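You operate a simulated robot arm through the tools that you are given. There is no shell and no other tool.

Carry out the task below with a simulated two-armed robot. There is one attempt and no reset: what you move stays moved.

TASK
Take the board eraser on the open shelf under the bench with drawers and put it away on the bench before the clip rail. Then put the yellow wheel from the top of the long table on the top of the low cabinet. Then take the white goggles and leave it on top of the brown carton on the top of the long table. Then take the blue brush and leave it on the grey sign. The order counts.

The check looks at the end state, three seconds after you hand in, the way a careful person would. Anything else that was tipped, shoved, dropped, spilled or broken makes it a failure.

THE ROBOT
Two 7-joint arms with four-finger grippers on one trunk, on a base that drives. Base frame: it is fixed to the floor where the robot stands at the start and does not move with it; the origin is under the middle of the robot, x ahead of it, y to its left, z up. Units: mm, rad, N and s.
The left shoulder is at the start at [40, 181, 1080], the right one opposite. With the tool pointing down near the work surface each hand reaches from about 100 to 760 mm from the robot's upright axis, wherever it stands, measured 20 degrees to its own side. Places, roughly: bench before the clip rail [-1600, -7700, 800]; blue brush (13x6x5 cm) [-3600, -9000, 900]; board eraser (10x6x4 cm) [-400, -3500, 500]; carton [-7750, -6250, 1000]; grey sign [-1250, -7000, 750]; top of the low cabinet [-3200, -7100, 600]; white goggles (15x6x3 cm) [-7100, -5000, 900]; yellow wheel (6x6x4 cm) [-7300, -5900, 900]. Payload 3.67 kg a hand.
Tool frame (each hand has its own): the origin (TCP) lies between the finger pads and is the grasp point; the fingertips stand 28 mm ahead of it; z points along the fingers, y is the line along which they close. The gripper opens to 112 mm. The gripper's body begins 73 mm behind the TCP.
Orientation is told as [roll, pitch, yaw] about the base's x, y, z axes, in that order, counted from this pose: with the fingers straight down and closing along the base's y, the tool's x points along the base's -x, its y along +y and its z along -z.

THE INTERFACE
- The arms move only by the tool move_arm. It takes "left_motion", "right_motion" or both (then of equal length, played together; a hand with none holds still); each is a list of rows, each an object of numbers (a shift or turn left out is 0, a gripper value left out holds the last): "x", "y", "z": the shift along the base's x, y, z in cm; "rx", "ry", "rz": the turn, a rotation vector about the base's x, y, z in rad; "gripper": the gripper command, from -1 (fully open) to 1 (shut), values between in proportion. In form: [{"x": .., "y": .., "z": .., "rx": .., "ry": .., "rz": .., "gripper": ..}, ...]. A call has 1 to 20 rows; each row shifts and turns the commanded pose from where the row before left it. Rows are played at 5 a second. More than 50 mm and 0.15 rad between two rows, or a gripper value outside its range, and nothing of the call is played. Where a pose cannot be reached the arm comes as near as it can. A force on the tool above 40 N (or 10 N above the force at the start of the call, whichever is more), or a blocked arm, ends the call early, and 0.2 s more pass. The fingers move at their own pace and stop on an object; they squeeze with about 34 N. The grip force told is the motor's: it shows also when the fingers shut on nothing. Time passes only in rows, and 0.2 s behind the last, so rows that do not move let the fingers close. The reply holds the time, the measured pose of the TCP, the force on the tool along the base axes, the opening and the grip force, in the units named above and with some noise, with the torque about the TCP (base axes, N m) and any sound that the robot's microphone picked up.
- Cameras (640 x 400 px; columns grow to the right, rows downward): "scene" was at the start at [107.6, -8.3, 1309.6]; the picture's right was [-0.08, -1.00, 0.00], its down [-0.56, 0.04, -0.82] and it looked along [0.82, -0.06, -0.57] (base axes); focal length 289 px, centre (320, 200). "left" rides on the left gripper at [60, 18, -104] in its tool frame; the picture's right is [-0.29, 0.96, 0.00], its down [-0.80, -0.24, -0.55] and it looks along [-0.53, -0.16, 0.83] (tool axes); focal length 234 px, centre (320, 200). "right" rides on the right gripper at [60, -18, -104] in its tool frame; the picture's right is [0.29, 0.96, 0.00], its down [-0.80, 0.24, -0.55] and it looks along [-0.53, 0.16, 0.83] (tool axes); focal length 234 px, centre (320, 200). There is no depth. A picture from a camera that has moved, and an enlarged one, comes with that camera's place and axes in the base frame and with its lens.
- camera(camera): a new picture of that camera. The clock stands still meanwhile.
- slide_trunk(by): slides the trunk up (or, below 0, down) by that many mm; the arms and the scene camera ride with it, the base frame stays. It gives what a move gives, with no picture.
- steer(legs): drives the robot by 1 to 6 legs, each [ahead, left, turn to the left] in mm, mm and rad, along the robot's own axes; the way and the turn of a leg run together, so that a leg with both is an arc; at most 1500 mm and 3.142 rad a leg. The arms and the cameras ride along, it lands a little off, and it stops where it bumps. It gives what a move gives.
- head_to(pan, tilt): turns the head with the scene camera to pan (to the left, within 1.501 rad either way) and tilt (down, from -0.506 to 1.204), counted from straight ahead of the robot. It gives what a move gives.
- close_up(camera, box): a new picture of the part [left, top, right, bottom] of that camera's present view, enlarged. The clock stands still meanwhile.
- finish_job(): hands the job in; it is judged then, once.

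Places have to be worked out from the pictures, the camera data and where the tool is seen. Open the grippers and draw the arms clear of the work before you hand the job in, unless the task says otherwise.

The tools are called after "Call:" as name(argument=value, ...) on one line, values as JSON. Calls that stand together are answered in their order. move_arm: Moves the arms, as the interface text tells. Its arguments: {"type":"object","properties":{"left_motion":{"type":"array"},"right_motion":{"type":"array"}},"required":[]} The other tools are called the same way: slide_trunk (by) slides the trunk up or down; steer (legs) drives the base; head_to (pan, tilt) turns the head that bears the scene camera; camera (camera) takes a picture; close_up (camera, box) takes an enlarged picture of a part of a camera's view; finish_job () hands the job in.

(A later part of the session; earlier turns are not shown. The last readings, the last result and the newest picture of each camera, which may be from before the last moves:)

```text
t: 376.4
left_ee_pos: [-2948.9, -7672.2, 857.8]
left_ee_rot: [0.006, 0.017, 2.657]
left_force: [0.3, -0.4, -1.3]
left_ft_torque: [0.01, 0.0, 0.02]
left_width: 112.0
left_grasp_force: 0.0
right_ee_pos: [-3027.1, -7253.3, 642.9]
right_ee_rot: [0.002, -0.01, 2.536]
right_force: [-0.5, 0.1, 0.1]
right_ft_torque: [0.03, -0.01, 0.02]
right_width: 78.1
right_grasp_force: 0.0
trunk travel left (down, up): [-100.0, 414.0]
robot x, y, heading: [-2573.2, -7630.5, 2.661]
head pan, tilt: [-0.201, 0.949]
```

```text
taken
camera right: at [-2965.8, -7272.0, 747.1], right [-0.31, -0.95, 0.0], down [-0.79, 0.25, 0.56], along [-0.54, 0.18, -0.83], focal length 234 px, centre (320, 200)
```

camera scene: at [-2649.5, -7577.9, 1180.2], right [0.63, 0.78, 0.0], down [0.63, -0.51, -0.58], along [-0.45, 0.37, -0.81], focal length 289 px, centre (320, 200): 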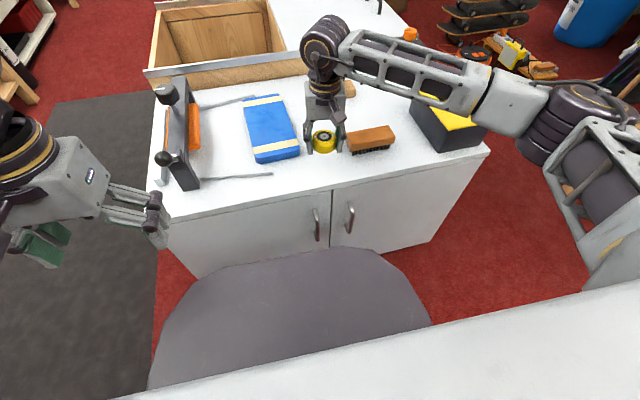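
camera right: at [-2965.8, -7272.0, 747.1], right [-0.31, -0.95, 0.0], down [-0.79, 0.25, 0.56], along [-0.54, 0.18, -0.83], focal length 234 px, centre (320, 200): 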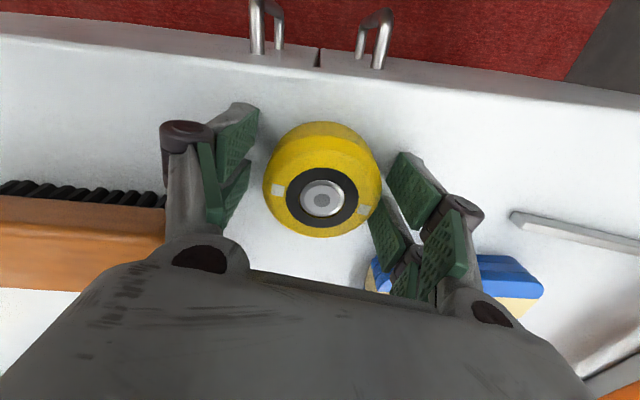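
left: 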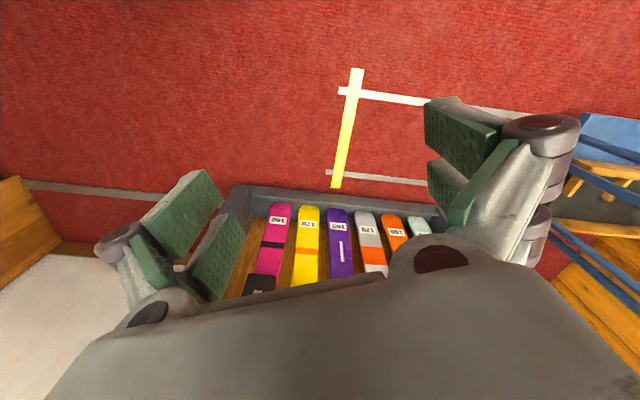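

Released cleanly. I raise the hand straight up and check the wheel stays.

Call:
move_arm(right_motion=[{"z": 2}, {"z": 4}, {"z": 4}, {"z": 4}, {"z": 4}, {}])

Call:
camera(camera="scene")

```text
t: 377.8
left_ee_pos: [-2948.6, -7673.2, 857.1]
left_ee_rot: [0.007, 0.016, 2.658]
left_force: [-0.2, -1.0, 0.3]
left_ft_torque: [0.0, 0.03, 0.01]
left_width: 111.9
left_grasp_force: 0.0
right_ee_pos: [-3029.6, -7252.7, 824.0]
right_ee_rot: [0.001, -0.012, 2.536]
right_force: [0.1, 0.2, 0.1]
right_ft_torque: [-0.01, 0.03, -0.02]
right_width: 78.4
right_grasp_force: 0.0
trunk travel left (down, up): [-100.0, 414.0]
robot x, y, heading: [-2574.2, -7628.6, 2.662]
head pan, tilt: [-0.201, 0.949]
```

```text
taken
camera scene: at [-2649.6, -7577.7, 1180.1], right [0.63, 0.78, 0.0], down [0.63, -0.51, -0.58], along [-0.45, 0.37, -0.81], focal length 289 px, centre (320, 200)
```

scene: 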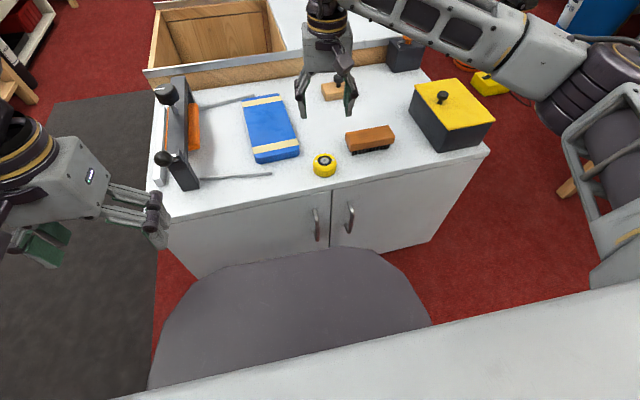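

The wheel stands on the low cabinet and nothing else moved. I raise the trunk and go back by the same way toward the long table for the goggles.

Call:
slide_trunk(by=400)

Call:
steer(legs=[[-20, 943, 0.008], [59, 0, 0]])

```text
t: 381.6
left_ee_pos: [-2948.2, -7673.2, 1257.0]
left_ee_rot: [0.004, 0.017, 2.658]
left_force: [0.4, -0.1, -0.2]
left_ft_torque: [0.0, -0.01, 0.04]
left_width: 112.1
left_grasp_force: 0.0
right_ee_pos: [-3029.8, -7253.0, 1224.8]
right_ee_rot: [0.0, -0.01, 2.535]
right_force: [-0.3, 1.0, 0.2]
right_ft_torque: [-0.01, 0.03, -0.02]
right_width: 78.2
right_grasp_force: 0.1
trunk travel left (down, up): [-500.0, 14.0]
robot x, y, heading: [-2574.8, -7633.1, 2.662]
head pan, tilt: [-0.201, 0.949]
```

```text
t: 387.3
left_ee_pos: [-3407.6, -8514.7, 1260.6]
left_ee_rot: [0.005, 0.009, 2.674]
left_force: [1.1, -0.6, 0.6]
left_ft_torque: [0.04, 0.08, -0.01]
left_width: 111.8
left_grasp_force: 0.1
right_ee_pos: [-3495.0, -8096.8, 1228.9]
right_ee_rot: [0.004, -0.017, 2.554]
right_force: [1.3, -0.2, 1.0]
right_ft_torque: [0.02, 0.1, -0.01]
right_width: 78.4
right_grasp_force: 0.1
trunk travel left (down, up): [-500.0, 14.0]
robot x, y, heading: [-3043.8, -8465.1, 2.678]
head pan, tilt: [-0.201, 0.949]
```

Back in line. I drive through the gap and on toward the near part of the long table, stopping to look.

Call:
steer(legs=[[1040, -19, -0.01], [1036, -19, 0]])

Call:
head_to(pan=-0.2, tilt=0.45)

Call:
camera(camera="scene")

Call:
close_up(camera="scene", box=[200, 60, 460, 220])

```text
t: 398.2
left_ee_pos: [-5289.8, -7504.8, 1257.9]
left_ee_rot: [0.007, 0.016, 2.677]
left_force: [0.1, -0.8, -0.3]
left_ft_torque: [0.02, 0.03, -0.03]
left_width: 112.1
left_grasp_force: 0.1
right_ee_pos: [-5378.4, -7086.4, 1225.6]
right_ee_rot: [0.002, -0.012, 2.556]
right_force: [-0.5, 0.2, -0.7]
right_ft_torque: [-0.02, 0.01, -0.03]
right_width: 78.5
right_grasp_force: 0.0
trunk travel left (down, up): [-500.0, 14.0]
robot x, y, heading: [-4916.1, -7456.5, 2.685]
head pan, tilt: [-0.201, 0.949]
```

```text
t: 399.1
left_ee_pos: [-5290.8, -7504.4, 1257.7]
left_ee_rot: [0.006, 0.014, 2.677]
left_force: [0.2, 0.0, 0.4]
left_ft_torque: [-0.01, -0.02, 0.0]
left_width: 112.1
left_grasp_force: 0.1
right_ee_pos: [-5379.0, -7087.6, 1224.1]
right_ee_rot: [0.003, -0.012, 2.557]
right_force: [-0.3, 0.5, 0.0]
right_ft_torque: [0.02, 0.01, -0.01]
right_width: 78.1
right_grasp_force: 0.0
trunk travel left (down, up): [-500.0, 14.0]
robot x, y, heading: [-4918.6, -7459.4, 2.679]
head pan, tilt: [-0.201, 0.45]
```

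```text
taken
camera scene: at [-5008.0, -7392.0, 1622.7], right [0.61, 0.79, 0.0], down [0.34, -0.27, -0.9], along [-0.71, 0.55, -0.44], focal length 289 px, centre (320, 200)
```

scene: 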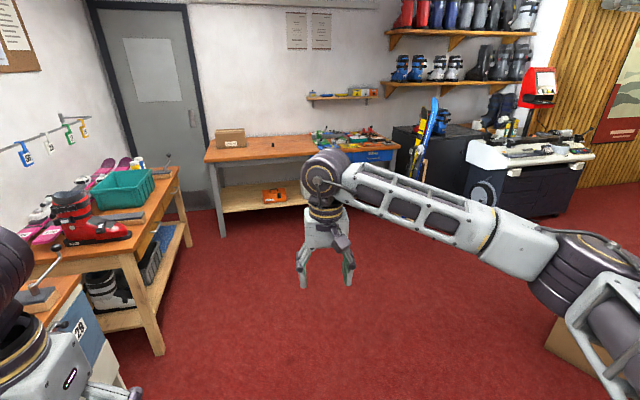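

```text
2.46 times, centred on (330, 140) of scene
camera zoom: at [-5008.0, -7392.0, 1622.7], right [0.61, 0.79, 0.0], down [0.34, -0.27, -0.9], along [-0.71, 0.55, -0.44], focal length 711 px, centre (295, 348)
```

zoom: 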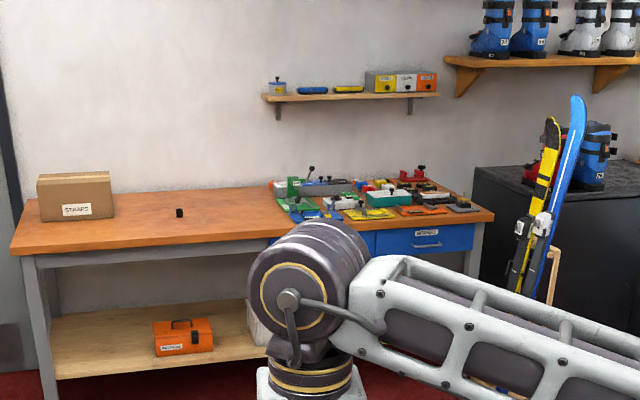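

The goggles should be at the right end of the long table among coloured devices. I drive nearer to that end.

Call:
steer(legs=[[1000, -450, 0], [950, -450, 0]])

Call:
head_to(pan=-0.1, tilt=0.7)

Call:
camera(camera="scene")

Call:
close_up(camera="scene", box=[200, 60, 440, 210])

```text
t: 409.9
left_ee_pos: [-6650.6, -5795.7, 1258.3]
left_ee_rot: [0.006, 0.015, 2.653]
left_force: [-0.3, 1.0, -0.7]
left_ft_torque: [0.01, -0.02, 0.01]
left_width: 112.0
left_grasp_force: 0.1
right_ee_pos: [-6727.6, -5376.3, 1225.2]
right_ee_rot: [0.003, -0.013, 2.531]
right_force: [0.5, -0.9, -0.2]
right_ft_torque: [-0.01, -0.01, -0.01]
right_width: 78.6
right_grasp_force: 0.0
trunk travel left (down, up): [-500.0, 14.0]
robot x, y, heading: [-6276.8, -5755.6, 2.654]
head pan, tilt: [-0.201, 0.45]
```

```text
t: 410.6
left_ee_pos: [-6650.4, -5795.3, 1256.9]
left_ee_rot: [0.007, 0.015, 2.654]
left_force: [0.1, 0.0, -0.4]
left_ft_torque: [0.0, -0.02, 0.01]
left_width: 111.9
left_grasp_force: 0.0
right_ee_pos: [-6729.9, -5374.9, 1224.3]
right_ee_rot: [0.0, -0.013, 2.53]
right_force: [-0.8, 0.3, 0.3]
right_ft_torque: [0.02, -0.01, -0.03]
right_width: 78.4
right_grasp_force: 0.0
trunk travel left (down, up): [-500.0, 14.0]
robot x, y, heading: [-6272.5, -5755.1, 2.654]
head pan, tilt: [-0.099, 0.7]
```

```text
taken
camera scene: at [-6365.0, -5700.9, 1600.6], right [0.55, 0.83, 0.0], down [0.54, -0.36, -0.77], along [-0.64, 0.42, -0.64], focal length 289 px, centre (320, 200)
```

scene: 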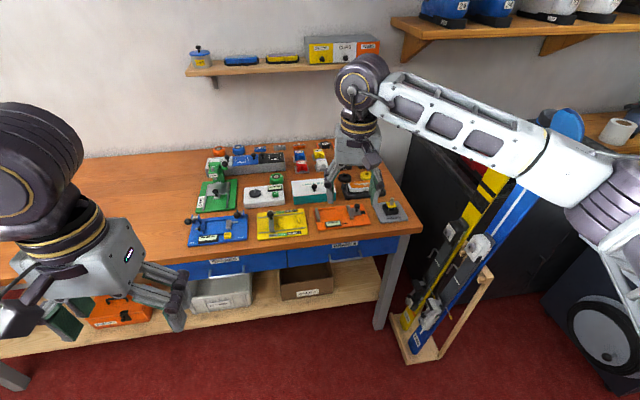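

```text
2.67 times, centred on (320, 135) of scene
camera zoom: at [-6365.0, -5700.9, 1600.6], right [0.55, 0.83, 0.0], down [0.54, -0.36, -0.77], along [-0.64, 0.42, -0.64], focal length 770 px, centre (320, 373)
```

zoom: 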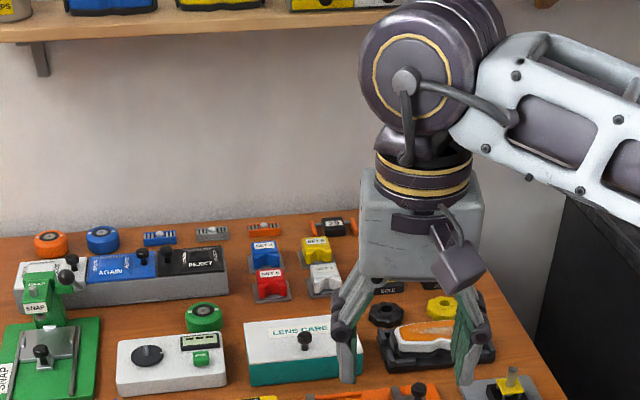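

The goggles seem to be the white/orange item on a black tray at the table's right end, behind my hand. I look with the wrist camera.

Call:
camera(camera="right")

Call:
head_to(pan=-0.5, tilt=0.7)

Call:
camera(camera="scene")

```text
taken
camera right: at [-6667.1, -5394.0, 1328.1], right [-0.31, -0.95, 0.0], down [-0.78, 0.26, 0.56], along [-0.53, 0.18, -0.83], focal length 234 px, centre (320, 200)
```

right: 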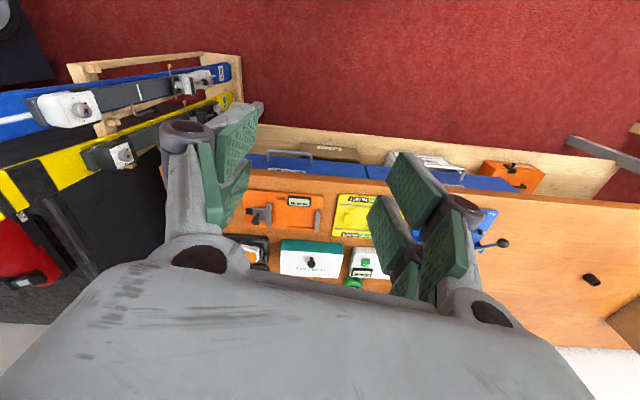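

```text
t: 411.5
left_ee_pos: [-6650.8, -5795.2, 1256.8]
left_ee_rot: [0.007, 0.015, 2.652]
left_force: [-0.1, 0.2, 1.0]
left_ft_torque: [-0.02, 0.0, 0.03]
left_width: 112.0
left_grasp_force: 0.0
right_ee_pos: [-6728.5, -5375.2, 1224.4]
right_ee_rot: [0.001, -0.013, 2.531]
right_force: [-0.4, 0.3, -0.4]
right_ft_torque: [0.0, 0.02, 0.0]
right_width: 78.4
right_grasp_force: 0.1
trunk travel left (down, up): [-500.0, 14.0]
robot x, y, heading: [-6276.3, -5758.2, 2.658]
head pan, tilt: [-0.499, 0.7]
```

```text
taken
camera scene: at [-6340.8, -5677.7, 1600.6], right [0.83, 0.55, 0.0], down [0.36, -0.54, -0.76], along [-0.42, 0.64, -0.64], focal length 289 px, centre (320, 200)
```

scene: 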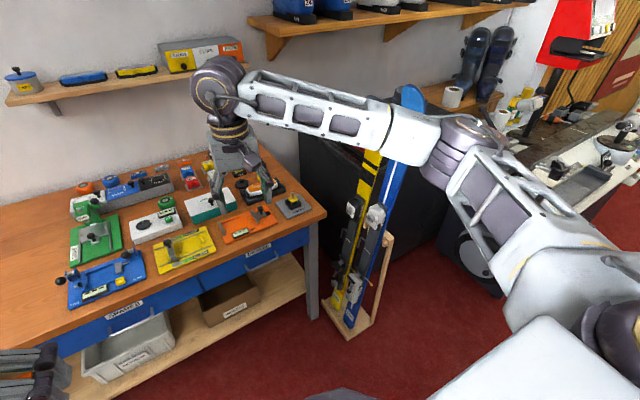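

The goggles lie at about (-7098,-5008), but a ski stand at the table's corner would foul my right elbow. I'll use the left hand instead, standing left of the goggles and turned ~50° right. First I tuck the right hand back.

Call:
move_arm(right_motion=[{"x": 4.2, "y": -2.2, "z": 0.5}, {"x": 4.2, "y": -2.2, "z": 0.5}, {"x": 4.2, "y": -2.2, "z": 0.5}, {"x": 4.2, "y": -2.2, "z": 0.5}, {"x": 3.5, "y": -1.8, "z": 0.5, "gripper": -1}, {}])

Call:
steer(legs=[[0, 0, -0.87]])

Call:
head_to(pan=0.8, tilt=0.7)

Call:
camera(camera="scene")

```text
t: 412.9
left_ee_pos: [-6649.9, -5794.8, 1259.1]
left_ee_rot: [0.007, 0.016, 2.654]
left_force: [-0.9, 0.1, 0.3]
left_ft_torque: [0.0, 0.0, -0.02]
left_width: 112.0
left_grasp_force: 0.0
right_ee_pos: [-6527.7, -5483.5, 1251.1]
right_ee_rot: [0.002, -0.012, 2.53]
right_force: [0.0, 0.0, -1.1]
right_ft_torque: [0.03, 0.0, -0.01]
right_width: 111.8
right_grasp_force: 0.0
trunk travel left (down, up): [-500.0, 14.0]
robot x, y, heading: [-6270.9, -5756.3, 2.65]
head pan, tilt: [-0.499, 0.7]
```

```text
t: 415.8
left_ee_pos: [-6546.3, -5493.4, 1256.8]
left_ee_rot: [0.004, 0.015, 1.78]
left_force: [-0.5, 1.3, 1.2]
left_ft_torque: [0.01, -0.02, -0.02]
left_width: 111.8
left_grasp_force: 0.1
right_ee_pos: [-6228.1, -5386.2, 1251.0]
right_ee_rot: [0.0, -0.013, 1.658]
right_force: [-0.6, -0.3, -0.3]
right_ft_torque: [0.01, 0.01, 0.02]
right_width: 111.8
right_grasp_force: 0.1
trunk travel left (down, up): [-500.0, 14.0]
robot x, y, heading: [-6277.7, -5755.4, 1.785]
head pan, tilt: [-0.499, 0.7]
```

```text
t: 417.2
left_ee_pos: [-6545.6, -5495.1, 1258.0]
left_ee_rot: [0.007, 0.015, 1.781]
left_force: [-0.3, 0.3, -0.9]
left_ft_torque: [-0.05, 0.01, -0.01]
left_width: 111.8
left_grasp_force: 0.0
right_ee_pos: [-6227.3, -5389.1, 1251.6]
right_ee_rot: [0.002, -0.011, 1.658]
right_force: [-0.3, -0.2, 0.5]
right_ft_torque: [0.0, 0.0, 0.02]
right_width: 111.9
right_grasp_force: 0.1
trunk travel left (down, up): [-500.0, 14.0]
robot x, y, heading: [-6273.8, -5757.5, 1.782]
head pan, tilt: [0.799, 0.7]
```

```text
taken
camera scene: at [-6352.1, -5692.7, 1600.6], right [0.53, 0.85, 0.0], down [0.55, -0.34, -0.76], along [-0.65, 0.41, -0.64], focal length 289 px, centre (320, 200)
```

scene: 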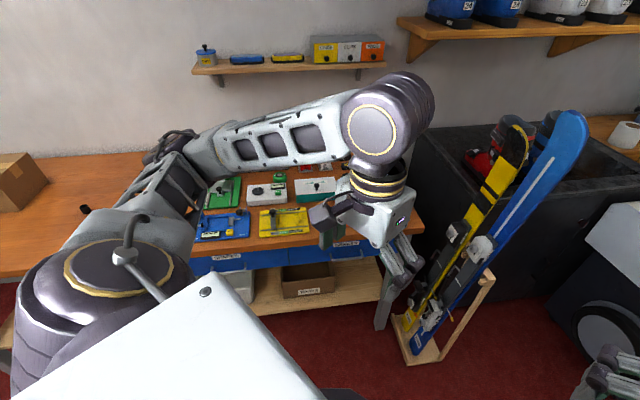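

The ski stand occupies about x −6820…−6570, y −4920…−4780. I move to the spot left of the goggles (about (-6606,-5614)) with the table edge just over the base.

Call:
steer(legs=[[209, 295, 0]])

Call:
camera(camera="left")

Call:
camera(camera="scene")

```text
t: 419.5
left_ee_pos: [-6871.3, -5360.7, 1258.3]
left_ee_rot: [0.007, 0.013, 1.78]
left_force: [0.3, -0.9, -0.2]
left_ft_torque: [0.01, 0.09, 0.03]
left_width: 112.1
left_grasp_force: 0.0
right_ee_pos: [-6553.6, -5253.8, 1251.5]
right_ee_rot: [0.004, -0.012, 1.659]
right_force: [-0.2, -0.3, 0.8]
right_ft_torque: [0.05, 0.03, -0.01]
right_width: 112.0
right_grasp_force: 0.0
trunk travel left (down, up): [-500.0, 14.0]
robot x, y, heading: [-6602.4, -5623.3, 1.787]
head pan, tilt: [0.799, 0.7]
```

```text
taken
camera left: at [-6877.0, -5421.5, 1363.8], right [-1.0, 0.08, 0.0], down [0.07, 0.84, 0.54], along [0.04, 0.54, -0.84], focal length 234 px, centre (320, 200)
```

left: 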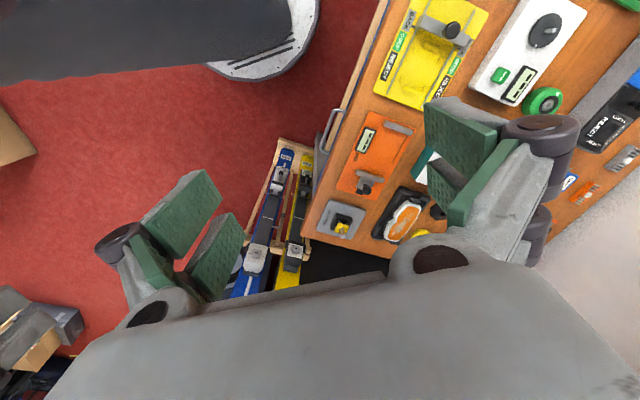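

```text
taken
camera scene: at [-6676.9, -5559.2, 1600.8], right [0.53, 0.85, 0.0], down [0.55, -0.34, -0.77], along [-0.65, 0.41, -0.64], focal length 289 px, centre (320, 200)
```

scene: 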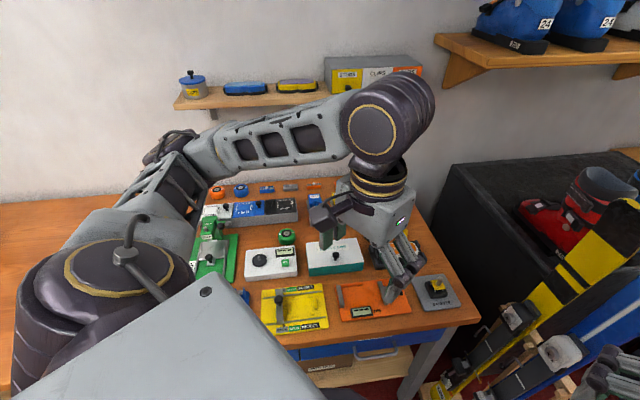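

The left wrist camera sees the goggles (orange lens, white frame) on a small black tray. I zoom in on them.

Call:
close_up(camera="left", box=[320, 140, 480, 260])

Call:
close_up(camera="scene", box=[340, 220, 500, 330])

```text
3.33 times, centred on (400, 200) of left
camera zoom: at [-6877.0, -5421.5, 1363.8], right [-1.0, 0.08, 0.0], down [0.07, 0.84, 0.54], along [0.04, 0.54, -0.84], focal length 781 px, centre (53, 200)
```

zoom: 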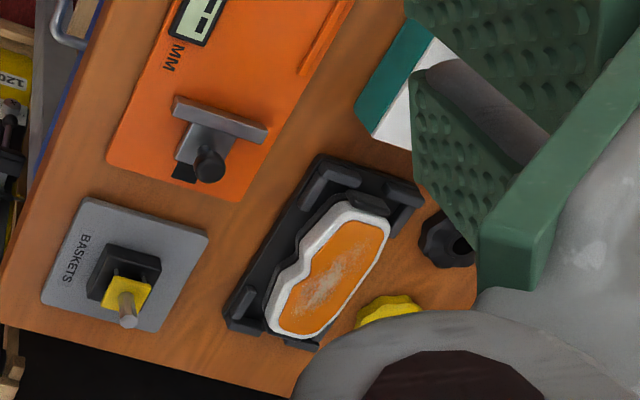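

```text
3.64 times, centred on (420, 275) of scene
camera zoom: at [-6676.9, -5559.2, 1600.8], right [0.53, 0.85, 0.0], down [0.55, -0.34, -0.77], along [-0.65, 0.41, -0.64], focal length 1050 px, centre (-44, -73)
```

zoom: 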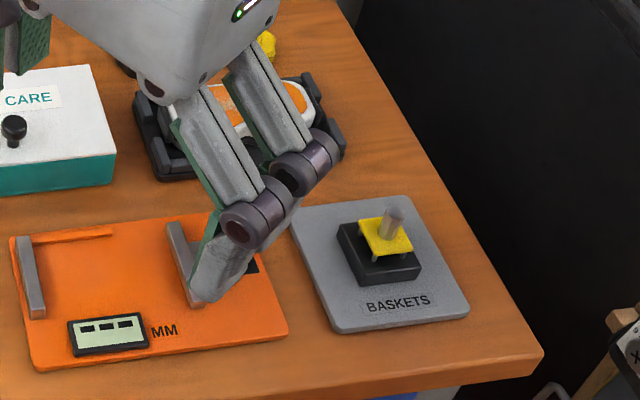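

The goggles lie lens-up in a black cradle, centre about (-7072,-5012), long axis at 1.17 rad. I step 60 mm closer, lower the trunk, and bring the left hand over them, turned to close across their width.

Call:
steer(legs=[[46, -39, 0]])

Call:
slide_trunk(by=-200)

Call:
move_arm(left_motion=[{"x": -2.85, "y": 3.7, "rz": -0.12}, {"x": -2.85, "y": 3.7, "rz": -0.12}, {"x": -2.85, "y": 3.7, "rz": -0.12}, {"x": -2.85, "y": 3.7, "rz": -0.12}, {"x": -2.85, "y": 3.7, "rz": -0.128}, {"x": -2.85, "y": 3.7}, {}])

Call:
camera(camera="left")

```text
t: 420.5
left_ee_pos: [-6848.5, -5312.7, 1258.7]
left_ee_rot: [0.003, 0.011, 1.779]
left_force: [0.3, -1.4, 0.3]
left_ft_torque: [0.06, -0.04, -0.01]
left_width: 112.2
left_grasp_force: 0.0
right_ee_pos: [-6530.7, -5205.8, 1253.8]
right_ee_rot: [-0.002, -0.017, 1.659]
right_force: [0.2, -1.4, 0.2]
right_ft_torque: [0.09, -0.06, 0.02]
right_width: 111.9
right_grasp_force: 0.0
trunk travel left (down, up): [-500.0, 14.0]
robot x, y, heading: [-6574.0, -5572.1, 1.783]
head pan, tilt: [0.799, 0.7]
```

```text
t: 422.7
left_ee_pos: [-6843.6, -5306.8, 1057.2]
left_ee_rot: [0.007, 0.015, 1.779]
left_force: [-0.3, -0.4, 0.1]
left_ft_torque: [0.03, 0.02, 0.02]
left_width: 112.0
left_grasp_force: 0.1
right_ee_pos: [-6526.2, -5201.4, 1049.6]
right_ee_rot: [0.003, -0.013, 1.66]
right_force: [-0.7, 0.0, 0.8]
right_ft_torque: [0.0, -0.02, -0.01]
right_width: 111.8
right_grasp_force: 0.0
trunk travel left (down, up): [-300.0, 214.0]
robot x, y, heading: [-6574.2, -5565.4, 1.779]
head pan, tilt: [0.799, 0.7]
```

```text
t: 424.3
left_ee_pos: [-7014.4, -5086.9, 1058.2]
left_ee_rot: [0.006, 0.017, 1.169]
left_force: [0.1, 0.3, 0.1]
left_ft_torque: [0.03, 0.03, 0.01]
left_width: 111.7
left_grasp_force: 0.0
right_ee_pos: [-6525.4, -5201.3, 1050.0]
right_ee_rot: [0.003, -0.013, 1.66]
right_force: [1.0, 0.0, 0.4]
right_ft_torque: [0.02, 0.07, -0.03]
right_width: 112.0
right_grasp_force: 0.0
trunk travel left (down, up): [-300.0, 214.0]
robot x, y, heading: [-6575.7, -5571.2, 1.784]
head pan, tilt: [0.799, 0.7]
```

```text
taken
camera left: at [-7053.0, -5133.4, 1163.7], right [-0.77, 0.64, 0.0], down [0.54, 0.65, 0.54], along [0.34, 0.42, -0.84], focal length 234 px, centre (320, 200)
```

left: 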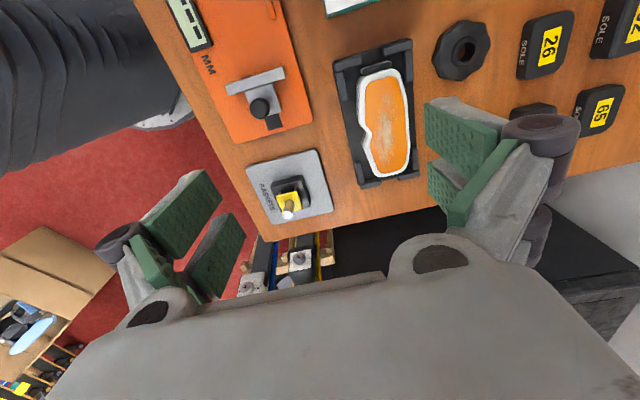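

Now I have a nearly overhead view of the goggles in the cradle; I zoom in for exact placing.

Call:
close_up(camera="left", box=[310, 20, 470, 220])

Call:
close_up(camera="scene", box=[330, 150, 510, 290])

```text
2.00 times, centred on (390, 120) of left
camera zoom: at [-7053.0, -5133.4, 1163.7], right [-0.77, 0.64, 0.0], down [0.54, 0.65, 0.54], along [0.34, 0.42, -0.84], focal length 468 px, centre (180, 360)
```

zoom: 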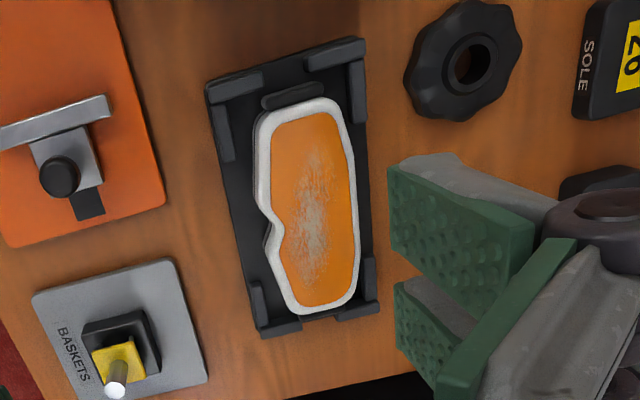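

```text
2.86 times, centred on (420, 220) of scene
camera zoom: at [-6650.8, -5506.3, 1400.3], right [0.53, 0.85, 0.0], down [0.55, -0.34, -0.77], along [-0.65, 0.41, -0.64], focal length 825 px, centre (34, 143)
```

zoom: 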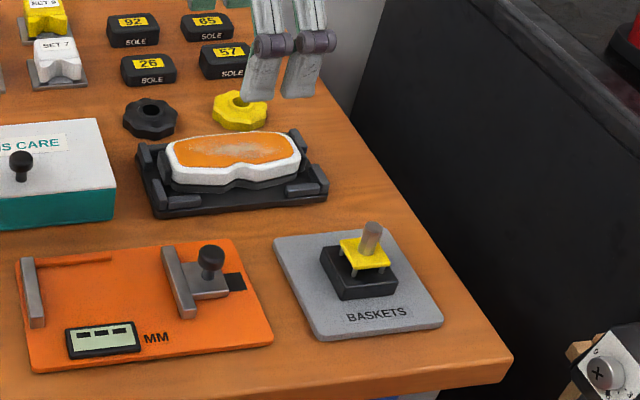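

Goggles centre ≈ (-7065,-5010), top ≈870; the cradle's side walls leave the middle open. I'll grip at (-7076,-5038) with the fingers opened to 84 mm. I move above and part-way down.

Call:
move_arm(left_motion=[{"x": -3.1, "y": 2.45, "gripper": -0.5}, {"x": -3.1, "y": 2.45}, {"z": -4}, {"z": -4}, {"z": -3.5}, {}])

Call:
camera(camera="left")

Call:
close_up(camera="scene", box=[330, 150, 510, 290])

```text
t: 425.7
left_ee_pos: [-7076.7, -5041.0, 944.5]
left_ee_rot: [0.007, 0.015, 1.172]
left_force: [0.5, 0.1, 0.1]
left_ft_torque: [0.02, 0.02, 0.0]
left_width: 84.0
left_grasp_force: 0.1
right_ee_pos: [-6527.3, -5200.5, 1051.5]
right_ee_rot: [0.002, -0.012, 1.661]
right_force: [-0.2, 0.4, 0.3]
right_ft_torque: [-0.02, 0.0, 0.0]
right_width: 112.1
right_grasp_force: 0.1
trunk travel left (down, up): [-300.0, 214.0]
robot x, y, heading: [-6573.5, -5568.9, 1.781]
head pan, tilt: [0.799, 0.7]
```

```text
taken
camera left: at [-7116.4, -5087.8, 1049.8], right [-0.77, 0.64, 0.0], down [0.54, 0.65, 0.54], along [0.34, 0.42, -0.84], focal length 234 px, centre (320, 200)
```

left: 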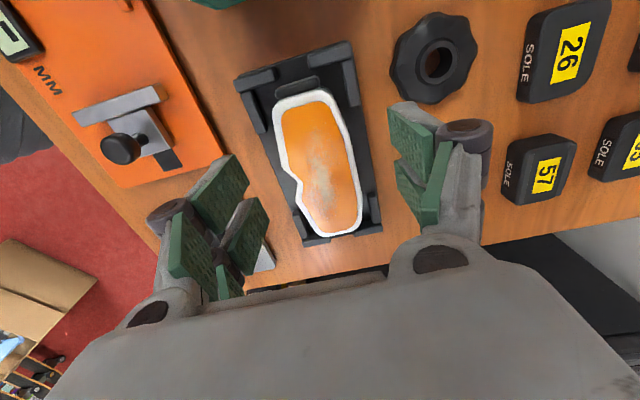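

```text
2.86 times, centred on (420, 220) of scene
camera zoom: at [-6650.9, -5505.3, 1400.3], right [0.53, 0.85, 0.0], down [0.55, -0.34, -0.76], along [-0.65, 0.41, -0.64], focal length 825 px, centre (34, 143)
```

zoom: 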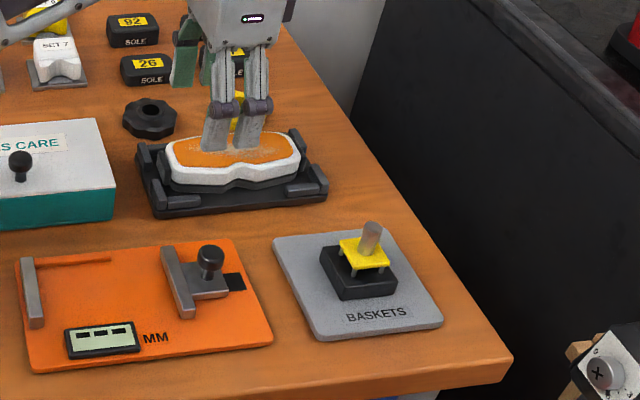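

The view shows the tool's yaw is off by about 0.09 rad; position is right. I rotate −0.09 and descend to z≈900, then check again.

Call:
move_arm(left_motion=[{"rz": -0.09}, {"z": -2.5}, {"z": -2.0}, {}])

Call:
camera(camera="left")

Call:
close_up(camera="scene", box=[350, 180, 470, 270])

```text
t: 426.7
left_ee_pos: [-7076.6, -5037.8, 898.3]
left_ee_rot: [0.009, 0.017, 1.08]
left_force: [0.1, -0.2, 0.0]
left_ft_torque: [0.0, -0.02, -0.02]
left_width: 83.9
left_grasp_force: 0.0
right_ee_pos: [-6526.5, -5200.8, 1051.8]
right_ee_rot: [0.002, -0.012, 1.66]
right_force: [0.1, -0.2, -0.3]
right_ft_torque: [0.03, 0.02, 0.01]
right_width: 111.8
right_grasp_force: 0.0
trunk travel left (down, up): [-300.0, 214.0]
robot x, y, heading: [-6574.2, -5571.0, 1.783]
head pan, tilt: [0.799, 0.7]
```

```text
taken
camera left: at [-7120.4, -5080.6, 1002.3], right [-0.71, 0.71, 0.0], down [0.59, 0.6, 0.54], along [0.38, 0.38, -0.84], focal length 234 px, centre (320, 200)
```

left: 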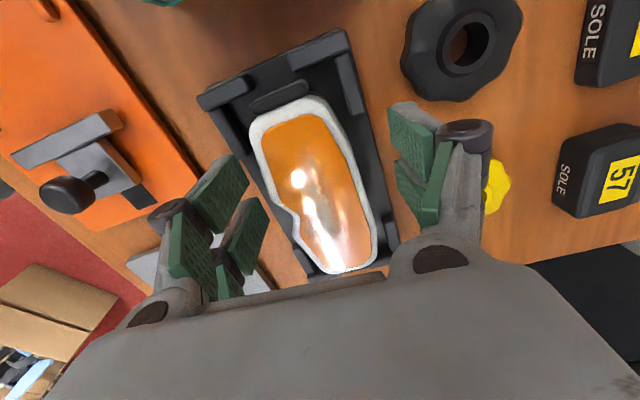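

```text
4.44 times, centred on (410, 225) of scene
camera zoom: at [-6650.9, -5505.4, 1400.3], right [0.53, 0.85, 0.0], down [0.55, -0.34, -0.76], along [-0.65, 0.41, -0.64], focal length 1284 px, centre (-80, 89)
```

zoom: 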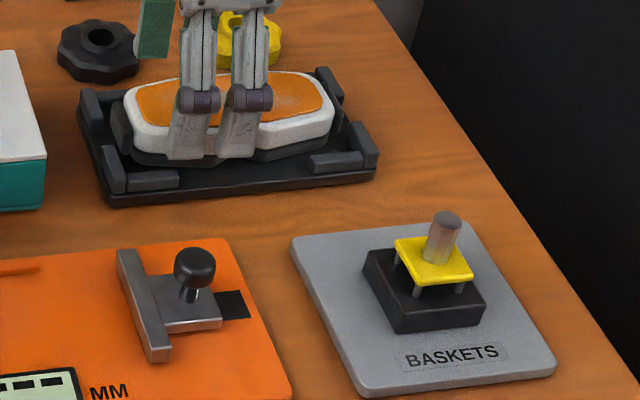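

The finger pairs are wider than thought; to clear the cradle's end bars I shift 18 mm along the goggles toward the middle, then look again.

Call:
move_arm(left_motion=[{"x": 0.85, "y": 1.6}, {"z": -0.8}, {}])

Call:
camera(camera="left")

Call:
close_up(camera="scene", box=[350, 180, 470, 270])

```text
t: 427.5
left_ee_pos: [-7067.7, -5020.0, 891.3]
left_ee_rot: [0.007, 0.016, 1.081]
left_force: [-0.1, 0.0, 0.4]
left_ft_torque: [0.02, 0.02, 0.01]
left_width: 84.0
left_grasp_force: 0.0
right_ee_pos: [-6525.8, -5201.6, 1050.4]
right_ee_rot: [0.002, -0.013, 1.661]
right_force: [1.2, 0.1, -0.1]
right_ft_torque: [-0.01, 0.0, -0.02]
right_width: 112.0
right_grasp_force: 0.1
trunk travel left (down, up): [-300.0, 214.0]
robot x, y, heading: [-6575.0, -5566.9, 1.785]
head pan, tilt: [0.799, 0.7]
```

```text
taken
camera left: at [-7111.9, -5062.4, 996.5], right [-0.71, 0.7, 0.0], down [0.59, 0.6, 0.54], along [0.38, 0.38, -0.84], focal length 234 px, centre (320, 200)
```

left: 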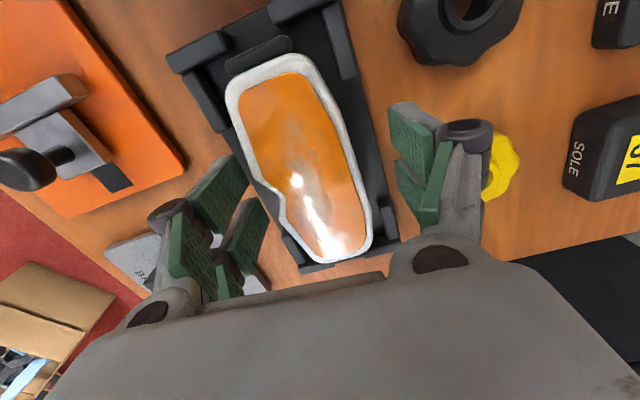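

```text
4.44 times, centred on (410, 225) of scene
camera zoom: at [-6650.9, -5505.0, 1400.3], right [0.53, 0.85, 0.0], down [0.55, -0.34, -0.76], along [-0.65, 0.41, -0.64], focal length 1284 px, centre (-80, 89)
```

zoom: 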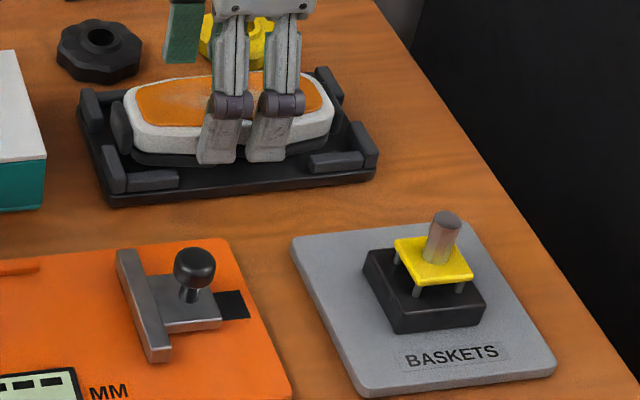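

The near fingers now fit between the bars. I lower 10 mm and close on the goggles.

Call:
move_arm(left_motion=[{"z": -0.5}, {"z": -0.5}, {}, {"gripper": 1}, {"gripper": 1}, {"gripper": 1}, {"gripper": 1}])

Call:
camera(camera="left")

Call:
close_up(camera="scene", box=[350, 180, 470, 270])

```text
t: 429.1
left_ee_pos: [-7066.1, -5020.0, 881.6]
left_ee_rot: [0.007, 0.016, 1.081]
left_force: [10.1, -4.7, 2.3]
left_ft_torque: [-0.22, -0.18, 0.69]
left_width: 57.9
left_grasp_force: 33.9
right_ee_pos: [-6525.9, -5201.0, 1051.1]
right_ee_rot: [0.004, -0.01, 1.659]
right_force: [0.1, 0.0, 0.1]
right_ft_torque: [0.02, -0.01, -0.01]
right_width: 111.9
right_grasp_force: 0.1
trunk travel left (down, up): [-300.0, 214.0]
robot x, y, heading: [-6574.6, -5571.6, 1.781]
head pan, tilt: [0.799, 0.7]
```

```text
taken
camera left: at [-7110.3, -5064.1, 987.1], right [-0.71, 0.71, 0.0], down [0.59, 0.6, 0.54], along [0.38, 0.38, -0.84], focal length 234 px, centre (320, 200)
```

left: 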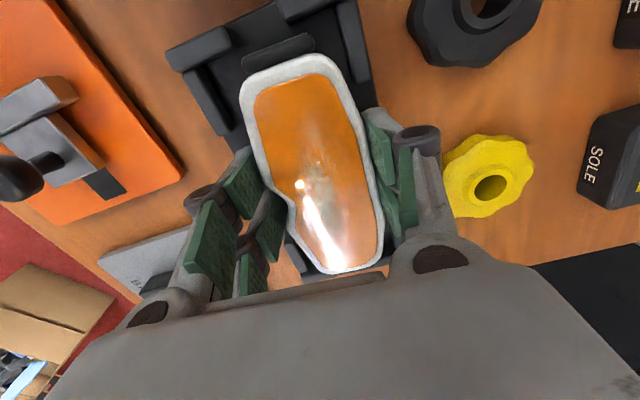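

```text
4.44 times, centred on (410, 225) of scene
camera zoom: at [-6649.5, -5506.1, 1400.4], right [0.53, 0.85, 0.0], down [0.54, -0.34, -0.77], along [-0.65, 0.41, -0.64], focal length 1284 px, centre (-80, 89)
```

zoom: 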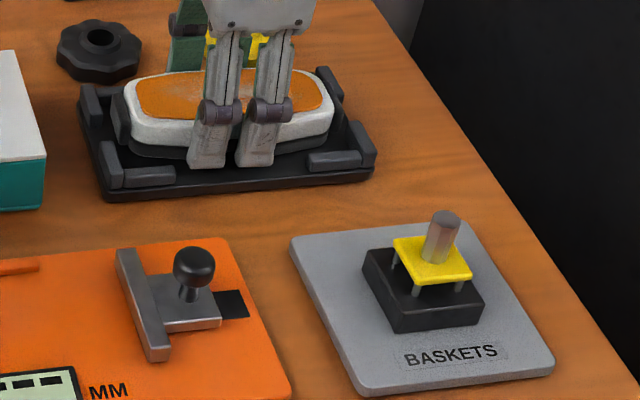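

Gripped at 58 mm. I lift slowly by 20 mm and check that only the goggles come up and the cradle stays.

Call:
move_arm(left_motion=[{"z": 0.5, "gripper": 1}, {"z": 0.7, "gripper": 1}, {"z": 0.8, "gripper": 1}, {"gripper": 1}])

Call:
close_up(camera="scene", box=[350, 180, 470, 270])

Call:
camera(camera="left")

```text
t: 430.1
left_ee_pos: [-7068.3, -5020.5, 901.3]
left_ee_rot: [0.006, 0.016, 1.082]
left_force: [-0.5, -0.6, -1.1]
left_ft_torque: [-0.01, 0.02, 0.03]
left_width: 57.7
left_grasp_force: 34.1
right_ee_pos: [-6526.5, -5200.3, 1051.5]
right_ee_rot: [0.003, -0.012, 1.66]
right_force: [-0.7, 0.1, 0.9]
right_ft_torque: [0.0, 0.01, 0.04]
right_width: 112.1
right_grasp_force: 0.1
trunk travel left (down, up): [-300.0, 214.0]
robot x, y, heading: [-6573.6, -5571.1, 1.785]
head pan, tilt: [0.799, 0.7]
```

```text
4.44 times, centred on (410, 225) of scene
camera zoom: at [-6651.2, -5505.1, 1400.2], right [0.53, 0.85, 0.0], down [0.55, -0.34, -0.76], along [-0.65, 0.41, -0.64], focal length 1284 px, centre (-80, 89)
```

zoom: 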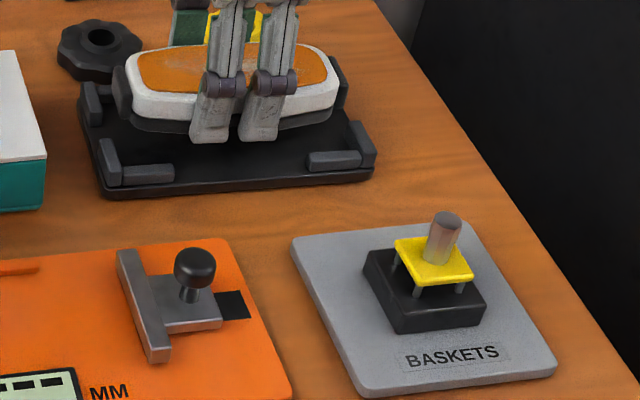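

```text
taken
camera left: at [-7113.0, -5063.9, 1006.4], right [-0.71, 0.7, 0.0], down [0.59, 0.6, 0.54], along [0.38, 0.38, -0.84], focal length 234 px, centre (320, 200)
```

left: 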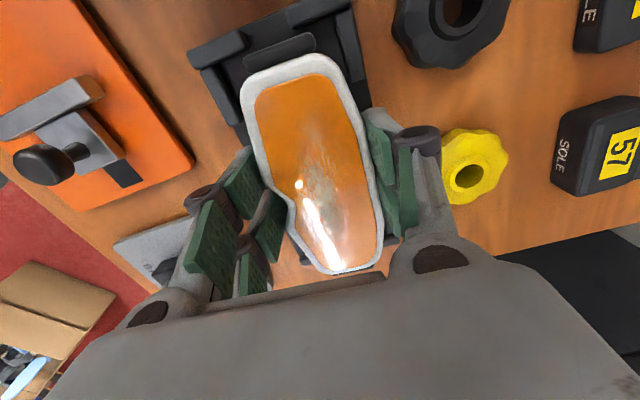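

The goggles are free of the cradle, which stayed put. I lift further and draw the hand back toward me.

Call:
move_arm(left_motion=[{"z": 3.7, "gripper": 1}, {"z": 3.7, "gripper": 1}, {"z": 3.7, "gripper": 1}, {"z": 3.7, "gripper": 1}, {"x": 2.85, "y": -3.7, "gripper": 1}, {"x": 2.85, "y": -3.7, "gripper": 1}, {"x": 2.85, "y": -3.7, "gripper": 1}, {"x": 2.85, "y": -3.7, "gripper": 1}, {"x": 2.85, "y": -3.7, "gripper": 1}, {"x": 2.5, "y": -3.2, "gripper": 1}, {"gripper": 1}])

Call:
slide_trunk(by=200)

Call:
camera(camera="left")

Call:
camera(camera="scene")

```text
t: 432.5
left_ee_pos: [-6900.3, -5235.1, 1047.2]
left_ee_rot: [0.005, 0.016, 1.084]
left_force: [0.2, 0.6, -2.2]
left_ft_torque: [-0.02, -0.03, 0.0]
left_width: 57.4
left_grasp_force: 34.0
right_ee_pos: [-6526.5, -5200.6, 1050.8]
right_ee_rot: [0.002, -0.011, 1.66]
right_force: [-0.2, -0.2, -0.3]
right_ft_torque: [-0.02, -0.02, 0.01]
right_width: 112.2
right_grasp_force: 0.1
trunk travel left (down, up): [-300.0, 214.0]
robot x, y, heading: [-6572.8, -5570.0, 1.781]
head pan, tilt: [0.799, 0.7]
```

```text
t: 434.6
left_ee_pos: [-6901.1, -5235.0, 1248.8]
left_ee_rot: [0.009, 0.016, 1.081]
left_force: [-0.8, 0.1, -2.1]
left_ft_torque: [-0.02, 0.02, 0.0]
left_width: 57.5
left_grasp_force: 33.3
right_ee_pos: [-6525.6, -5200.6, 1251.0]
right_ee_rot: [0.001, -0.012, 1.66]
right_force: [0.3, 0.5, 0.5]
right_ft_torque: [0.0, -0.03, -0.01]
right_width: 111.9
right_grasp_force: 0.0
trunk travel left (down, up): [-500.0, 14.0]
robot x, y, heading: [-6574.1, -5569.9, 1.778]
head pan, tilt: [0.799, 0.7]
```

```text
taken
camera left: at [-6944.9, -5278.8, 1353.7], right [-0.71, 0.7, 0.0], down [0.59, 0.6, 0.54], along [0.38, 0.38, -0.84], focal length 234 px, centre (320, 200)
```

left: 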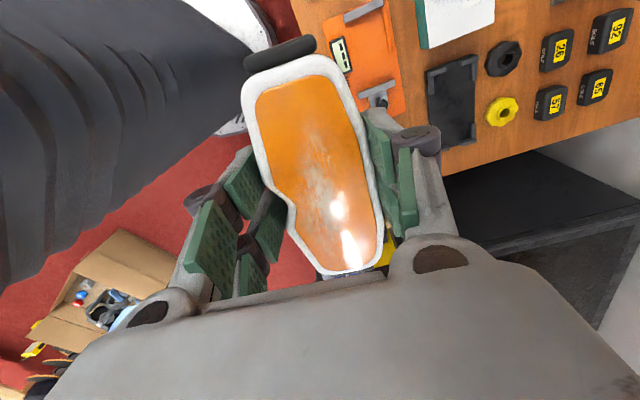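

```text
taken
camera scene: at [-6651.2, -5505.1, 1600.7], right [0.53, 0.85, 0.0], down [0.55, -0.34, -0.76], along [-0.65, 0.41, -0.64], focal length 289 px, centre (320, 200)
```

scene: 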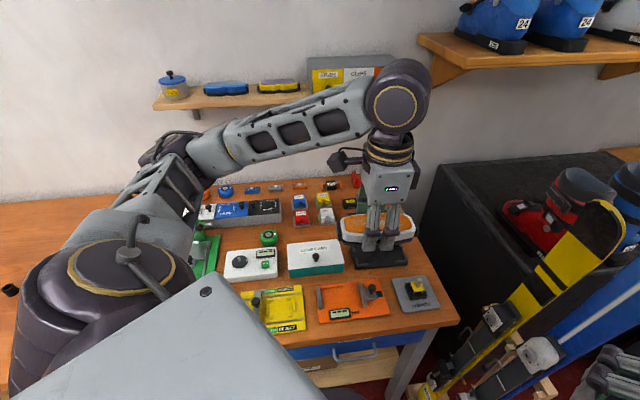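

Goggles held safely. I back away the same way, turn left to face the table squarely, and move left to the brown carton.

Call:
steer(legs=[[-46, 39, 0], [-209, -295, 0], [0, 0, 0.885], [100, 900, 0]])

Call:
head_to(pan=0.3, tilt=0.7)

Call:
camera(camera="scene")

```text
t: 444.5
left_ee_pos: [-7218.9, -6548.3, 1248.2]
left_ee_rot: [0.007, 0.015, 1.975]
left_force: [-0.3, -0.1, -1.5]
left_ft_torque: [0.03, 0.01, -0.01]
left_width: 57.6
left_grasp_force: 34.5
right_ee_pos: [-7011.7, -6234.3, 1251.2]
right_ee_rot: [0.002, -0.011, 2.552]
right_force: [0.4, 0.0, -0.9]
right_ft_torque: [0.0, -0.02, 0.0]
right_width: 112.2
right_grasp_force: 0.1
trunk travel left (down, up): [-500.0, 14.0]
robot x, y, heading: [-6754.2, -6503.9, 2.673]
head pan, tilt: [0.799, 0.7]
```

```text
t: 445.4
left_ee_pos: [-7218.5, -6549.8, 1247.3]
left_ee_rot: [0.008, 0.016, 1.973]
left_force: [-0.7, -0.9, -1.3]
left_ft_torque: [-0.01, -0.01, -0.02]
left_width: 57.7
left_grasp_force: 34.0
right_ee_pos: [-7011.9, -6236.2, 1250.7]
right_ee_rot: [0.001, -0.012, 2.552]
right_force: [0.4, 0.4, -0.5]
right_ft_torque: [-0.04, 0.0, 0.01]
right_width: 111.8
right_grasp_force: 0.0
trunk travel left (down, up): [-500.0, 14.0]
robot x, y, heading: [-6758.3, -6501.6, 2.679]
head pan, tilt: [0.3, 0.7]
```

```text
taken
camera scene: at [-6857.3, -6482.0, 1600.6], right [0.16, 0.99, 0.0], down [0.64, -0.11, -0.76], along [-0.75, 0.13, -0.64], focal length 289 px, centre (320, 200)
```

scene: 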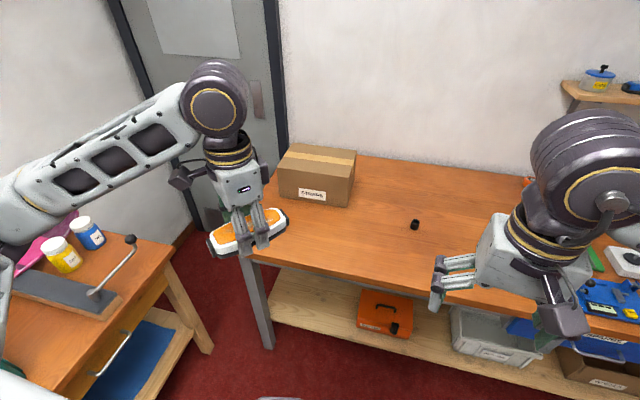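

The carton's top is at z≈980, about 282×198 mm, centred near (-7830,-6310). I turn the left hand so the goggles' long side will lie along the carton's long side.

Call:
move_arm(left_motion=[{"rz": 0.138, "gripper": 1}, {"rz": 0.138, "gripper": 1}, {"rz": 0.138, "gripper": 1}, {"rz": 0.138, "gripper": 1}, {"rz": 0.138, "gripper": 1}, {"rz": 0.138, "gripper": 1}, {"rz": 0.138, "gripper": 1}, {"rz": 0.138, "gripper": 1}, {"rz": 0.138, "gripper": 1}, {"rz": 0.138, "gripper": 1}, {"rz": 0.138, "gripper": 1}, {"rz": 0.138, "gripper": 1}, {"rz": 0.138, "gripper": 1}, {"rz": 0.138, "gripper": 1}, {"rz": 0.138, "gripper": 1}, {"rz": 0.138, "gripper": 1}, {"rz": 0.138, "gripper": 1}, {"gripper": 1}])

Call:
steer(legs=[[300, 50, 0]])

Call:
camera(camera="scene")

Call:
camera(camera="left")

```text
t: 449.2
left_ee_pos: [-7219.7, -6549.3, 1247.6]
left_ee_rot: [0.008, 0.017, -1.96]
left_force: [0.5, 0.6, -2.2]
left_ft_torque: [-0.02, 0.0, -0.01]
left_width: 57.5
left_grasp_force: 33.8
right_ee_pos: [-7011.3, -6235.2, 1252.2]
right_ee_rot: [0.003, -0.012, 2.551]
right_force: [0.5, 0.0, 1.4]
right_ft_torque: [0.0, 0.0, -0.01]
right_width: 111.9
right_grasp_force: 0.1
trunk travel left (down, up): [-500.0, 14.0]
robot x, y, heading: [-6754.1, -6499.7, 2.678]
head pan, tilt: [0.3, 0.7]
```

```text
t: 451.3
left_ee_pos: [-7508.8, -6456.1, 1248.7]
left_ee_rot: [0.005, 0.016, -1.964]
left_force: [0.1, 0.1, -0.4]
left_ft_torque: [0.01, 0.03, 0.01]
left_width: 57.7
left_grasp_force: 33.8
right_ee_pos: [-7300.2, -6143.9, 1252.5]
right_ee_rot: [0.001, -0.014, 2.549]
right_force: [-0.5, 0.0, -0.2]
right_ft_torque: [-0.01, 0.04, -0.02]
right_width: 111.9
right_grasp_force: 0.0
trunk travel left (down, up): [-500.0, 14.0]
robot x, y, heading: [-7043.3, -6411.0, 2.672]
head pan, tilt: [0.3, 0.7]
```

```text
taken
camera scene: at [-7145.5, -6390.9, 1600.8], right [0.17, 0.99, 0.0], down [0.63, -0.11, -0.77], along [-0.75, 0.13, -0.64], focal length 289 px, centre (320, 200)
```

scene: 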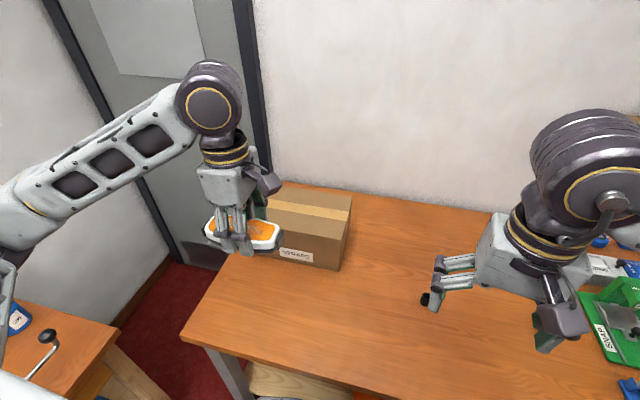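

```text
taken
camera left: at [-7470.6, -6410.1, 1354.2], right [0.77, -0.63, 0.0], down [-0.53, -0.65, 0.54], along [-0.34, -0.42, -0.84], focal length 234 px, centre (320, 200)
```

left: 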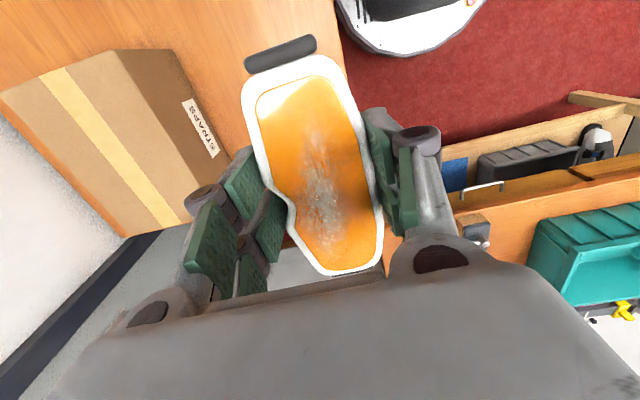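

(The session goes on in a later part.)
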